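You operate a simulated robot arm through the tools that you are given. There is no shell and no other tool. Be economical: measure what you need, move in short steps, check, and stop when the job is done.

Carry out the task below with a simulated robot arm. There is one attempt and no reset: what you move stays moved.

TASK
Turn the spinner dial to 5 s.

It is judged by the outcome, as a careful person would: the job done as asked, and still so three seconds after it is handed in. It fails if anything else is knocked over, pushed out of place, dropped, spilled or broken.

THE ROBOT
A 7-joint arm with a two-finger parallel gripper, fixed in place. Base frame: the origin is at the foot of the arm, x ahead of it, y to its left, z up. Lengths are in m, angles in degrees, forces in N, time in s.
Its first joint turns from -66.0 to 66.0 degrees. Payload 1.57 kg.
Tool frame: the origin (TCP) lies between the finger pads and is the grasp point; the fingertips stand 0.03 m ahead of it; z points along the fingers, y is the line along which they close. The gripper opens to 0.11 m. The fingers are 0.024 m wide and 0.012 m thick; the gripper's body (0.048 by 0.112 m) begins 0.078 m behind the TCP.
Orientation is told as [roll, pitch, yaw] about the base's x, y, z axes, in that order, counted from this pose: with the fingers straight down and closing along the base's y, the tool's x points along the base's -x, its y along +y and its z along -z.

THE INTERFACE
- The arm moves only by the tool servo_tool. Its argument "moves" is a list of rows, each a list of 7 numbers: the shift along the tool's x, y, z in m, then the turn, a rotation vector about the tool's x, y, z in degrees, then the gripper command, from -1 (shut) to 1 (fully open), values between in proportion. In form: [[x, y, z, wx, wy, wz, hand], ...]. A call has 1 to 8 rows; each row shifts and turns the commanded pose from where the row before left it, along the tool's axes as they then stand. A row lasts 0.2 s, in which the tool goes at most 0.05 m and 8.6 degrees; a call with a longer step from one row to the next is refused whole, and so is a gripper value outside its range. A pose out of reach is approached as far as the arm can. The call stops where the force on the tool passes 40 N (or 10 N more than at its start, if that is more) or the arm is blocked; 0.2 s more then pass. The fingers move at their own pace (about 0.108 m/s each) and stop on an object; they squeeze with about 40 N. The grip force told is the motor's: it shows also when the fingers shut on nothing. Time passes only in rows, and 0.2 s behind the last, so rows that do not move let the fingers close. It gives the time, the measured TCP pose, the force on the tool (base axes), the opening and the grip force at its end, in the units of the frame above (readings bear some noise).
- Cameras (640 x 400 px; columns grow to the right, rows downward): "scene" is fixed at [0.1578, -0.3885, 1.396]; the picture's right is [0.84, -0.55, 0.00], its down [-0.35, -0.53, -0.77] and it looks along [0.42, 0.65, -0.63] (base axes); focal length 360 px, centre (320, 200). "wrist" rides on the gripper at [-0.036, 0, -0.08] in the tool frame; the picture's right is [0.00, -1.00, 0.00], its down [0.97, 0.00, -0.24] and it looks along [0.24, 0.00, 0.97] (tool axes); focal length 218 px, centre (320, 200).
- get_image(camera): a new picture of that camera. No time passes.
- pixel_to_xyz(camera, pixels): for up to 12 pixels [column, row] of the newest picture of that camera ("zoom" is the newest enlarged one), the place [x, y, z] in the base frame of the surface seen there, good to about 0.002 m. No time passes.
- inspect(camera, box): a new picture of the part [left, top, right, bottom] of that camera's present view, enlarged. No time passes.
- hand_in(): hands the job in; it is judged then, once.

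Work in short steps. Measure before you move; look again where a grasp or a placing could have gone wrong, and mend it. You have 60 turns and 30 pictures in all, the two below and enlarged ones among them. Open the gripper and draw the arm clear of the work before you hand the job in, unless the task says otherwise; then end with one line.

The tools are called after "Call:" by a JSON object that holds its "op" and its "data". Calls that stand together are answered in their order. servo_tool: Moves the arm, as the interface text tells. Its arguments: {"type":"object","properties":{"moves":{"type":"array"}},"required":["moves"]} The other tools are called the same way: get_image (camera) takes a picture; pixel_to_xyz (camera, pixels) gives the place of the surface under pixels of a picture; inspect (camera, box) takes an enlarged picture of a part of a camera's view; hand_in () hands the job in.

At the start:

```text
time_s: 0.0
ee_pos: [0.3284, -0.0118, 1.0976]
tcp_rot: [0.1, 0.0, 0.0]
contact_force: [0.4, 0.3, 0.0]
opening: 0.11
gripper_force: 0.2
```

scene: 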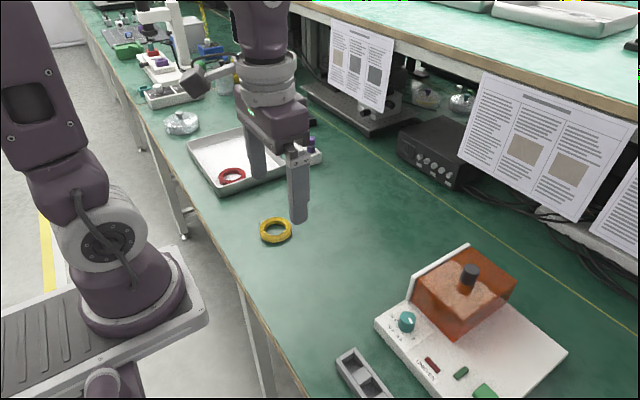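
wrist: 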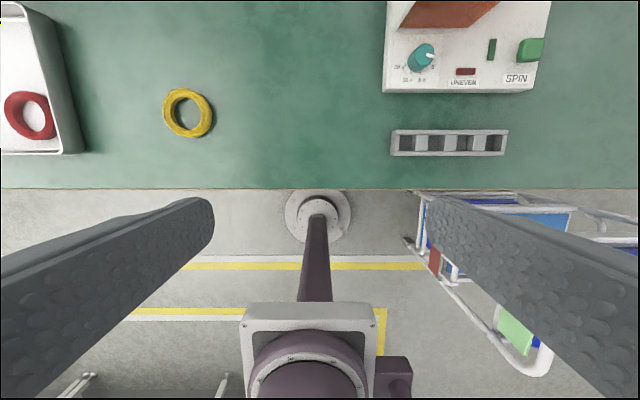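

The teal dial sits at about (407,320) in the scene view and (421,58) in the wrist view. I'll enlarge both to read it.

Call:
{"op": "inspect", "data": {"camera": "wrist", "box": [380, 20, 480, 95]}}

Call:
{"op": "inspect", "data": {"camera": "scene", "box": [360, 230, 580, 400]}}

```text
5.33 times, centred on (430, 58) of wrist
```

zoom: 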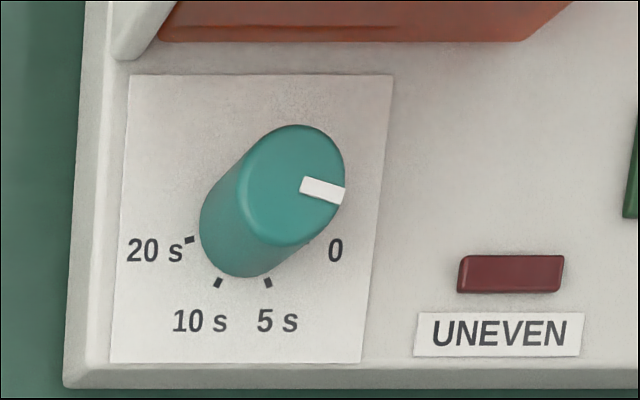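

```text
2.35 times, centred on (470, 315) of scene
```

zoom: 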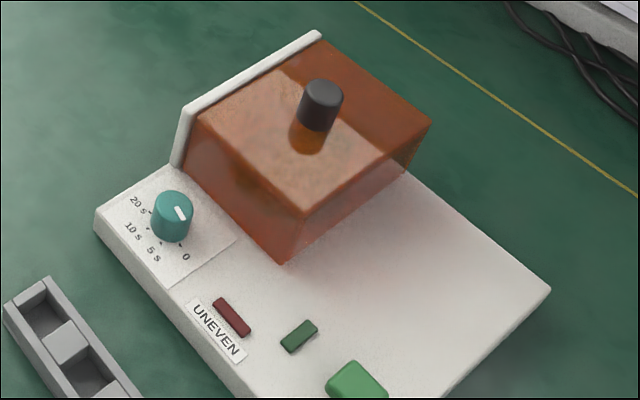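

The pointer is at about 0, and the "5 s" tick is clockwise from it as seen from above. I'll measure the knob, ticks and nearby obstacles in the scene zoom.

Call:
{"op": "pixel_to_xyz", "data": {"camera": "zoom", "pixels": [[173, 200], [156, 199], [190, 203], [172, 212], [183, 218], [176, 208], [184, 160], [283, 262], [302, 215], [188, 115], [112, 227], [322, 85]]}}

Call:
{"op": "inspect", "data": {"camera": "scene", "box": [385, 295, 435, 330]}}

```text
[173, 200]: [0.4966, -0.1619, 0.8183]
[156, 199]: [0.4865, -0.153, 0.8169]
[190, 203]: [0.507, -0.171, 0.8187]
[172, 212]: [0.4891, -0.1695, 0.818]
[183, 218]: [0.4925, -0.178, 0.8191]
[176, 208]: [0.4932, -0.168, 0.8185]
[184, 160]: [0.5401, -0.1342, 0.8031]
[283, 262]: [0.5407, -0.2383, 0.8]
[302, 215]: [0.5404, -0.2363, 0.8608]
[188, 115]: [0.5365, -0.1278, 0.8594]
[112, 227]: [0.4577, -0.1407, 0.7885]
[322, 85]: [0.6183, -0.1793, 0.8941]
```

```text
11.43 times, centred on (410, 312) of scene
```

zoom: 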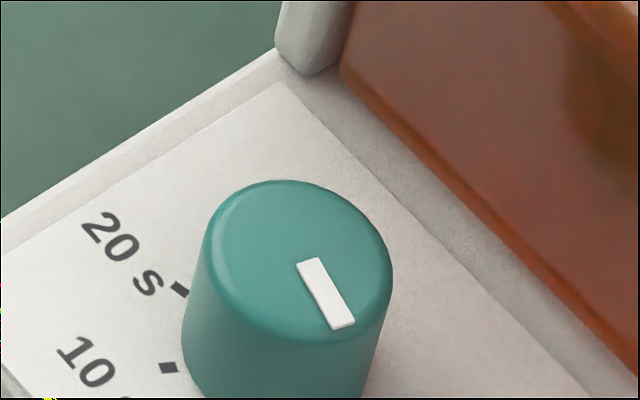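

Call:
{"op": "pixel_to_xyz", "data": {"camera": "zoom", "pixels": [[298, 262], [215, 240], [380, 285], [290, 190], [305, 332], [308, 262], [341, 325], [180, 289], [168, 366], [450, 300], [100, 280], [150, 50]]}}

Call:
{"op": "inspect", "data": {"camera": "scene", "box": [385, 315, 435, 350]}}

```text
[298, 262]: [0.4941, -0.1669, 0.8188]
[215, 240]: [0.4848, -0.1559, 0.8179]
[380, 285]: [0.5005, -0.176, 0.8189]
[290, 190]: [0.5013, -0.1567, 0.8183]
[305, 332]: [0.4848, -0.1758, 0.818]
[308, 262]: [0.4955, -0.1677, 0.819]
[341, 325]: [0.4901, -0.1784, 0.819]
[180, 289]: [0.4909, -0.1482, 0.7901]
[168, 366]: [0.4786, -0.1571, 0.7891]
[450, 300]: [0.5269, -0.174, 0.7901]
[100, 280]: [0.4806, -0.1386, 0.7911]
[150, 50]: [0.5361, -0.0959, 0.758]
```

```text
11.43 times, centred on (410, 332) of scene
```

zoom: 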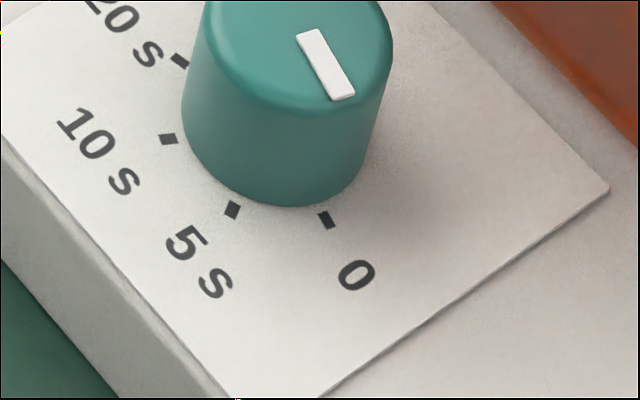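

Call:
{"op": "pixel_to_xyz", "data": {"camera": "zoom", "pixels": [[326, 220], [232, 210], [168, 138], [180, 61], [285, 203], [609, 189], [323, 396], [5, 135], [300, 36], [310, 33], [341, 98], [350, 95]]}}

Call:
{"op": "pixel_to_xyz", "data": {"camera": "scene", "pixels": [[350, 200], [355, 365], [330, 320], [347, 352], [382, 395], [410, 284], [467, 247]]}}

```text
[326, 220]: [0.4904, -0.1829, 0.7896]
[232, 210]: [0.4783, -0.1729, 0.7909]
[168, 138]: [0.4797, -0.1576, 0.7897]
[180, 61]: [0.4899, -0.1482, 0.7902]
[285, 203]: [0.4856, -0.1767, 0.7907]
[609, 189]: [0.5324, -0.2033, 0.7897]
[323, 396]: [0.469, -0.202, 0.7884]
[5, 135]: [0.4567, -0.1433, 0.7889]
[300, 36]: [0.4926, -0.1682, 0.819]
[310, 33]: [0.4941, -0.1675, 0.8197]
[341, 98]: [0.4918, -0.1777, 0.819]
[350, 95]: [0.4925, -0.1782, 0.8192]
```

```text
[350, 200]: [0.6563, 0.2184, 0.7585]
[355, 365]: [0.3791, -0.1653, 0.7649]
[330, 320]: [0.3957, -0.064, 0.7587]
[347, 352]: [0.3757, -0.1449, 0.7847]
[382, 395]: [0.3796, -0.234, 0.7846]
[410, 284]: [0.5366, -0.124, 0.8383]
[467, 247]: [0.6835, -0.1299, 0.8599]
```

The readings agree across both cameras. The table is really at z≈0.758, the panel at 0.790 and the knob top at 0.819, with the knob centred near (0.4935, -0.166) and about 26 mm across. The pointer must turn roughly +55° about tool z. First I'll move above the knob with the gripper partly closed.

Call:
{"op": "servo_tool", "data": {"moves": [[-0.0206, -0.01925, 0.0184, 0, 0, 0, -0.09], [-0.0206, -0.01925, 0.0184, 0, 0, 0, -0.09], [-0.0206, -0.01925, 0.0184, 0, 0, 0, -0.09], [-0.0206, -0.01925, 0.0184, 0, 0, 0, -0.09], [-0.0206, -0.01925, 0.0184, 0, 0, 0, -0.09], [-0.0206, -0.01925, 0.0184, 0, 0, 0, -0.09], [-0.0206, -0.01925, 0.0184, 0, 0, 0, -0.09], [-0.0206, -0.01925, 0.0184, 0, 0, 0, -0.09]]}}

Call:
{"op": "servo_tool", "data": {"moves": [[0, 0, 0, 0, 0, -7, -0.09], [0, 0, 0, 0, 0, -7, -0.09], [0, 0, 0, 0, 0, -7, -0.09], [0, 0, 0, 0, 0, -7, -0.09], [0, 0, 0, 0, 0, 0, -0.09]]}}

Call:
{"op": "get_image", "data": {"camera": "wrist"}}

Call:
{"op": "get_image", "data": {"camera": "scene"}}

```text
time_s: 1.8
ee_pos: [0.4947, -0.1671, 0.9498]
tcp_rot: [0.0, -0.1, 0.1]
contact_force: [0.4, 0.3, -1.0]
opening: 0.0499
gripper_force: 0.0
```

```text
time_s: 3.0
ee_pos: [0.4945, -0.1667, 0.9504]
tcp_rot: [0.0, 0.0, 28.1]
contact_force: [-0.3, 0.4, 0.4]
opening: 0.05
gripper_force: 0.0
```

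```text
23 pictures are left
```

wrist: 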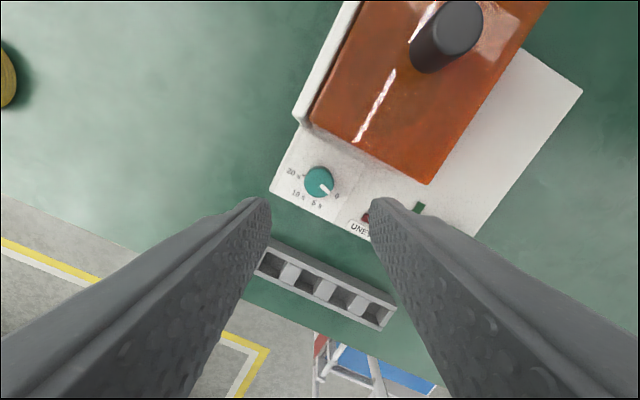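

```text
22 pictures are left
```

scene: 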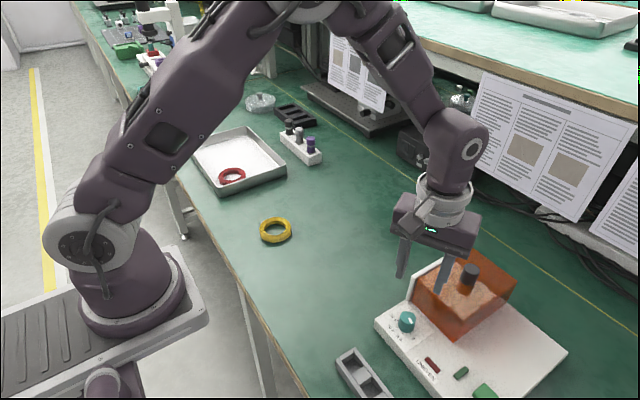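

The knob is at column 319 in the wrist view, so it's centred between the fingers. I'll enlarge for exact dial angles before going down.

Call:
{"op": "inspect", "data": {"camera": "wrist", "box": [279, 156, 359, 212]}}

```text
7.14 times, centred on (319, 184) of wrist
```

zoom: 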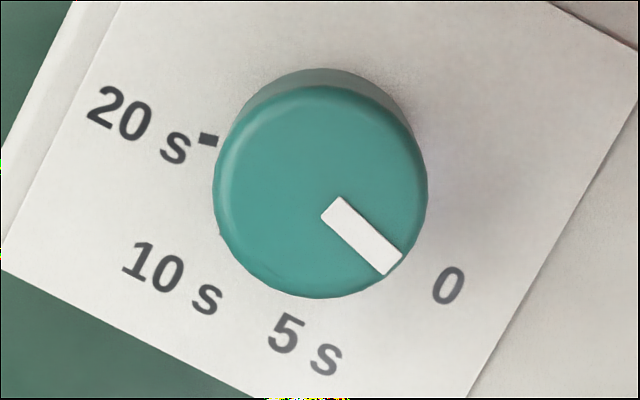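

Call:
{"op": "pixel_to_xyz", "data": {"camera": "zoom", "pixels": [[320, 192], [224, 192], [418, 192], [320, 100], [320, 288], [335, 208], [390, 264], [208, 139], [450, 285], [180, 278], [305, 345], [500, 250]]}}

```text
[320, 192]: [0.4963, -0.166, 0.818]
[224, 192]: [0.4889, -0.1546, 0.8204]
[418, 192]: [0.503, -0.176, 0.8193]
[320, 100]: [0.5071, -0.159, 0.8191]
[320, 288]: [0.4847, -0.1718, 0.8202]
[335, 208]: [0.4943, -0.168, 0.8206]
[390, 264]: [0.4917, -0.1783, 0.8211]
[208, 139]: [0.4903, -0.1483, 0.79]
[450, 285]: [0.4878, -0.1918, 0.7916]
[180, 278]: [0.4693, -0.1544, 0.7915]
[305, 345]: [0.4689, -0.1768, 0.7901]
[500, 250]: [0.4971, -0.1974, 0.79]
```

The dial angles, measured from -y toward -x, are: pointer and "0" about 16°, 5 s about 66°, 10 s about 116°, and 20 s about 164°. I need about 50°. Next I'll descend 0.123 m with a gap of about 5 cm.

Call:
{"op": "servo_tool", "data": {"moves": [[0, 0, 0.03, 0, 0, 0, -0.09], [0, 0, 0.03, 0, 0, 0, -0.09], [0, 0, 0.025, 0, 0, 0, -0.09], [0, 0, 0.02, 0, 0, 0, -0.09], [0, 0, 0.018, 0, 0, 0, -0.09], [0, 0, 0, 0, 0, 0, -0.09]]}}

Call:
{"op": "get_image", "data": {"camera": "wrist"}}

Call:
{"op": "inspect", "data": {"camera": "scene", "box": [360, 230, 520, 350]}}

```text
time_s: 4.4
ee_pos: [0.493, -0.1655, 0.826]
tcp_rot: [0.0, 0.0, 28.0]
contact_force: [0.8, 0.0, 0.9]
opening: 0.05
gripper_force: 0.0
```

```text
20 pictures are left
```

wrist: 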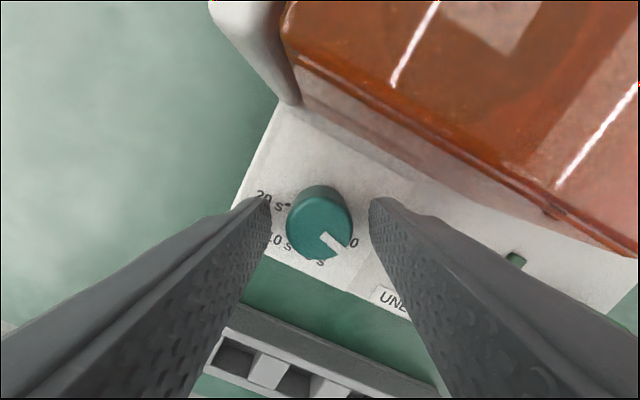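

```text
3.33 times, centred on (440, 290) of scene
```

zoom: 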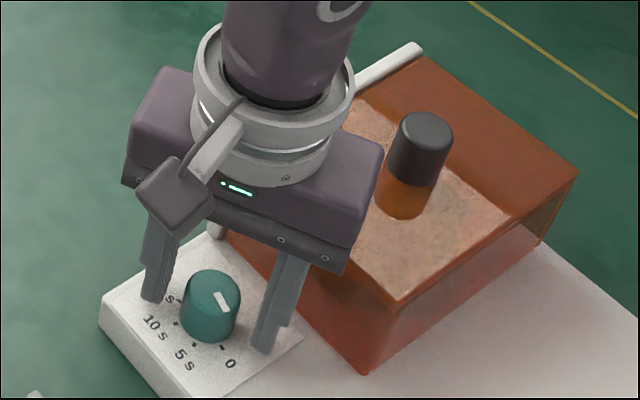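

The fingers straddle the knob without touching anything. The knob is about 2 mm further toward tool -x, so I'll correct that and close.

Call:
{"op": "servo_tool", "data": {"moves": [[-0.0018, -0.0005, 0, 0, 0, 0, -0.09], [0, 0, 0, 0, 0, 0, -0.5], [0, 0, 0, 0, 0, 0, -0.7], [0, 0, 0, 0, 0, 0, -0.7]]}}

```text
time_s: 5.4
ee_pos: [0.4947, -0.1652, 0.8267]
tcp_rot: [0.0, 0.0, 28.0]
contact_force: [-5.7, 9.0, 0.3]
opening: 0.0297
gripper_force: 39.2
```

The knob is gripped at 29.7 mm. About 10 N of side force along tool +y remains, so I'll yield slightly that way and start turning.

Call:
{"op": "servo_tool", "data": {"moves": [[0, 0.0007, 0, 0, 0, 0, -0.7], [0, 0, 0, 0, 0, 5, -0.7], [0, 0, 0, 0, 0, 5, -0.7]]}}

Call:
{"op": "inspect", "data": {"camera": "wrist", "box": [270, 170, 370, 250]}}

```text
time_s: 6.2
ee_pos: [0.4941, -0.1645, 0.8269]
tcp_rot: [0.2, 0.1, 17.8]
contact_force: [-8.4, 8.3, -13.8]
opening: 0.0298
gripper_force: 39.1
```

```text
5.00 times, centred on (320, 210) of wrist
```

zoom: 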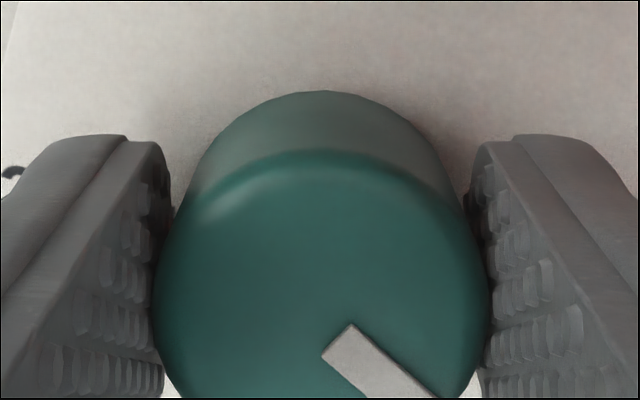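

The pointer keeps its angle in the gripper frame (about 43°), so the knob is turning with the fingers. I'll continue 20°.

Call:
{"op": "servo_tool", "data": {"moves": [[0, 0, 0, 0, 0, 5, -0.7], [0, 0, 0, 0, 0, 5, -0.7], [0, 0, 0, 0, 0, 5, -0.7], [0, 0, 0, 0, 0, 5, -0.7]]}}

Call:
{"op": "inspect", "data": {"camera": "wrist", "box": [260, 180, 380, 280]}}

```text
time_s: 7.2
ee_pos: [0.4945, -0.1662, 0.8282]
tcp_rot: [0.0, 0.1, -2.0]
contact_force: [-3.5, 3.0, -17.1]
opening: 0.0297
gripper_force: 38.6
```

```text
4.00 times, centred on (320, 230) of wrist
```

zoom: 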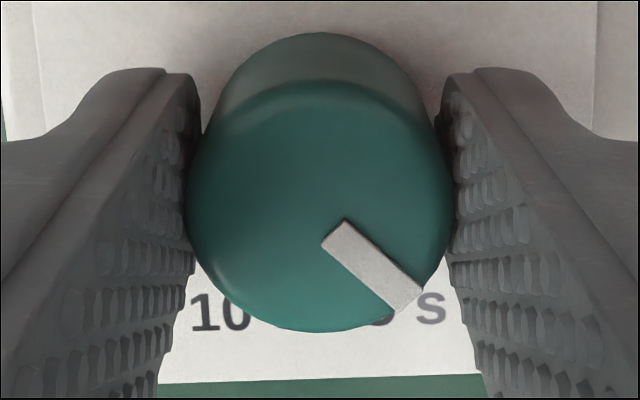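

It has turned 30° and the pointer still moves with the grip. I'll do the remaining 20°.

Call:
{"op": "servo_tool", "data": {"moves": [[0, 0, 0, 0, 0, 5, -0.7], [0, 0, 0, 0, 0, 5, -0.7], [0, 0, 0, 0, 0, 5, -0.7], [0, 0, 0, 0, 0, 5, -0.7], [0, 0, 0, 0, 0, 0, -0.7]]}}

Call:
{"op": "inspect", "data": {"camera": "wrist", "box": [260, 180, 380, 280]}}

Call:
{"op": "inspect", "data": {"camera": "scene", "box": [370, 280, 450, 350]}}

```text
time_s: 8.4
ee_pos: [0.4952, -0.1646, 0.8277]
tcp_rot: [0.0, 0.0, -22.1]
contact_force: [-12.8, -0.5, -9.1]
opening: 0.0298
gripper_force: 39.2
```

```text
4.00 times, centred on (320, 230) of wrist
```

zoom: 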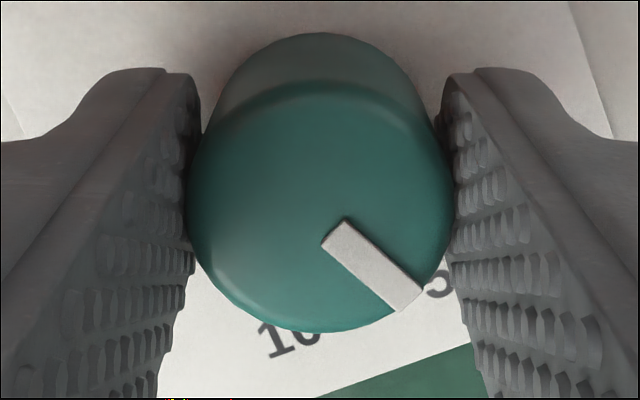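

```text
5.71 times, centred on (410, 315) of scene
```

zoom: 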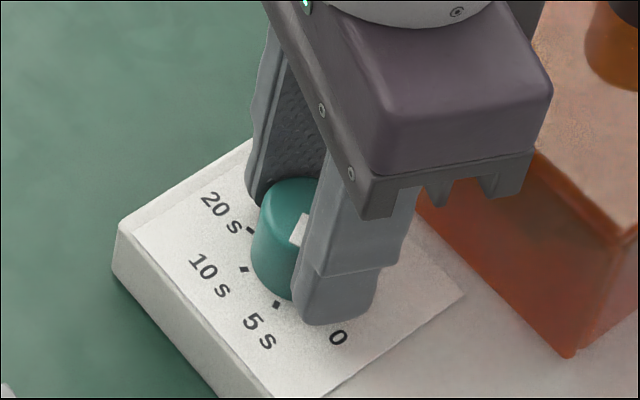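

The full 50° is done. I'll open to a 5 cm gap, lift straight up and check.

Call:
{"op": "servo_tool", "data": {"moves": [[0, 0, 0, 0, 0, 0, -0.4], [0, 0, 0, 0, 0, 0, -0.09], [0, 0, 0, 0, 0, 0, -0.09], [0, 0, -0.02, 0, 0, 0, -0.09], [0, 0, -0.03, 0, 0, 0, -0.09], [0, 0, -0.03, 0, 0, 0, -0.09], [0, 0, -0.04, 0, 0, 0, -0.09], [0, 0, 0, 0, 0, 0, -0.09]]}}

Call:
{"op": "inspect", "data": {"camera": "wrist", "box": [279, 156, 359, 212]}}

Call:
{"op": "inspect", "data": {"camera": "scene", "box": [380, 295, 440, 345]}}

```text
time_s: 10.2
ee_pos: [0.4947, -0.1653, 0.9478]
tcp_rot: [0.0, 0.0, -22.0]
contact_force: [-0.3, -0.2, 0.1]
opening: 0.0504
gripper_force: 0.0
```

```text
7.14 times, centred on (319, 184) of wrist
```

zoom: 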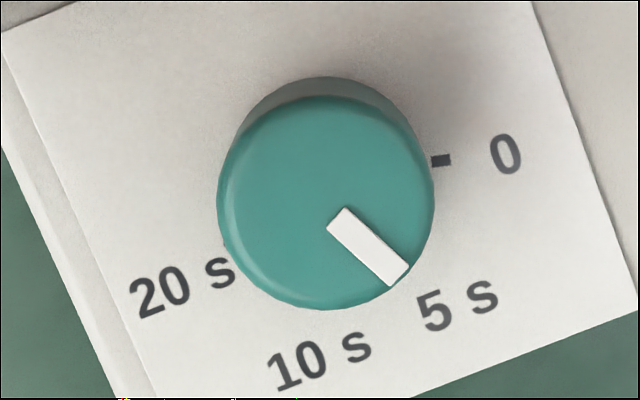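

```text
8.00 times, centred on (410, 320) of scene
```

zoom: 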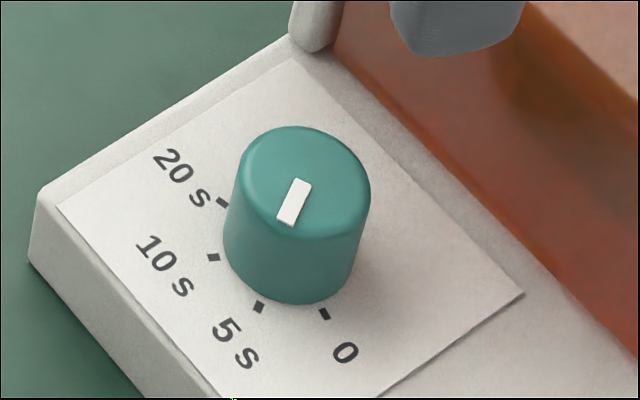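

The pointer now aims between centre and the 5 s tick. I'll check its angle numerically.

Call:
{"op": "pixel_to_xyz", "data": {"camera": "zoom", "pixels": [[301, 181], [288, 222], [258, 306], [324, 314], [213, 257], [222, 202], [239, 172], [366, 200], [290, 130], [312, 232]]}}

```text
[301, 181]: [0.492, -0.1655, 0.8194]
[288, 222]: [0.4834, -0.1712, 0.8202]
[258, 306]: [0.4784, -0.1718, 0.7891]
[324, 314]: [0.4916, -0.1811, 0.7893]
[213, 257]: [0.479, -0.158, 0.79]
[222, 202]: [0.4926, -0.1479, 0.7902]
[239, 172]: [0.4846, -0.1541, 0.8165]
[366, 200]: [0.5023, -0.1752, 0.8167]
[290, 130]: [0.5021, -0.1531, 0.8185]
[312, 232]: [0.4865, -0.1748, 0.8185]
```

Wrist-view angles give about 66° against the tick's 65°, but the oblique scene view suggests slightly less. I'll take one sharper look from each camera to settle it.

Call:
{"op": "inspect", "data": {"camera": "scene", "box": [394, 306, 420, 322]}}

Call:
{"op": "servo_tool", "data": {"moves": [[0.03, 0, -0.02, 0, 0, 0, -0.09], [0.03, 0, -0.02, 0, 0, 0, -0.09], [0, 0, 0, 0, 0, 0, -0.09]]}}

Call:
{"op": "get_image", "data": {"camera": "wrist"}}

```text
16.00 times, centred on (407, 314) of scene
```

zoom: 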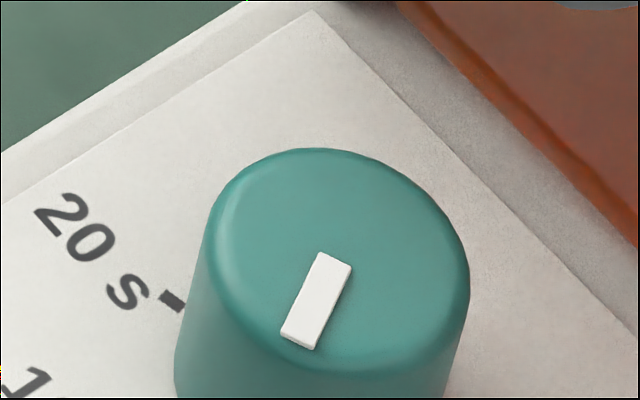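

```text
time_s: 11.0
ee_pos: [0.439, -0.1444, 0.9884]
tcp_rot: [0.0, 0.0, -22.1]
contact_force: [0.3, 0.2, -0.2]
opening: 0.0501
gripper_force: 0.0
```

```text
11 pictures are left
```

wrist: 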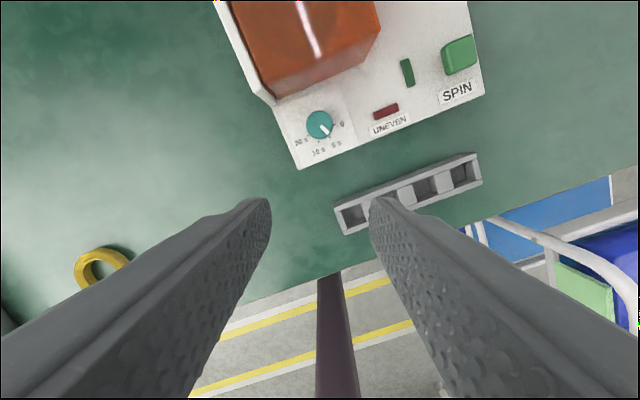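

The sharper scene zoom gives a pointer direction of about 64°, against 65° for the 5 s tick. One last wrist zoom from the retracted view.

Call:
{"op": "inspect", "data": {"camera": "wrist", "box": [285, 100, 357, 160]}}

Call:
{"op": "get_image", "data": {"camera": "scene"}}

```text
6.67 times, centred on (321, 130) of wrist
```

zoom: 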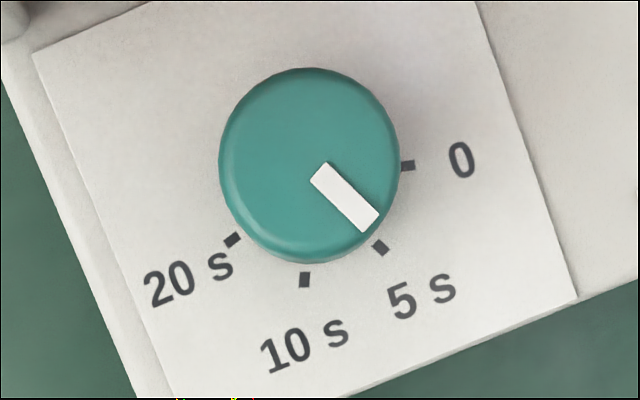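

```text
9 pictures are left
```

scene: 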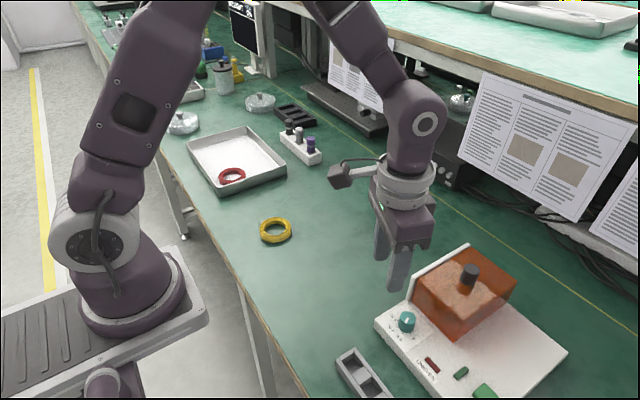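

The overhead view shows the pointer lined up exactly with the 5 s tick, and nothing else has moved. I'll open the gripper, back away a bit more and hand in.

Call:
{"op": "servo_tool", "data": {"moves": [[0.02, 0, -0.03, 0, 0, 0, 0.3], [0.02, 0, -0.03, 0, 0, 0, 1], [0, 0, 0, 0, 0, 0, 1]]}}

Call:
{"op": "hand_in", "data": {}}

```text
time_s: 11.8
ee_pos: [0.4023, -0.1271, 1.0474]
tcp_rot: [0.0, 0.0, -22.0]
contact_force: [-1.1, 0.9, 0.3]
opening: 0.1097
gripper_force: 0.1
```

```text
The job is handed in.
```

The spinner dial now points to 5 s; nothing else was moved, and I opened the gripper and drew the arm clear before handing in.
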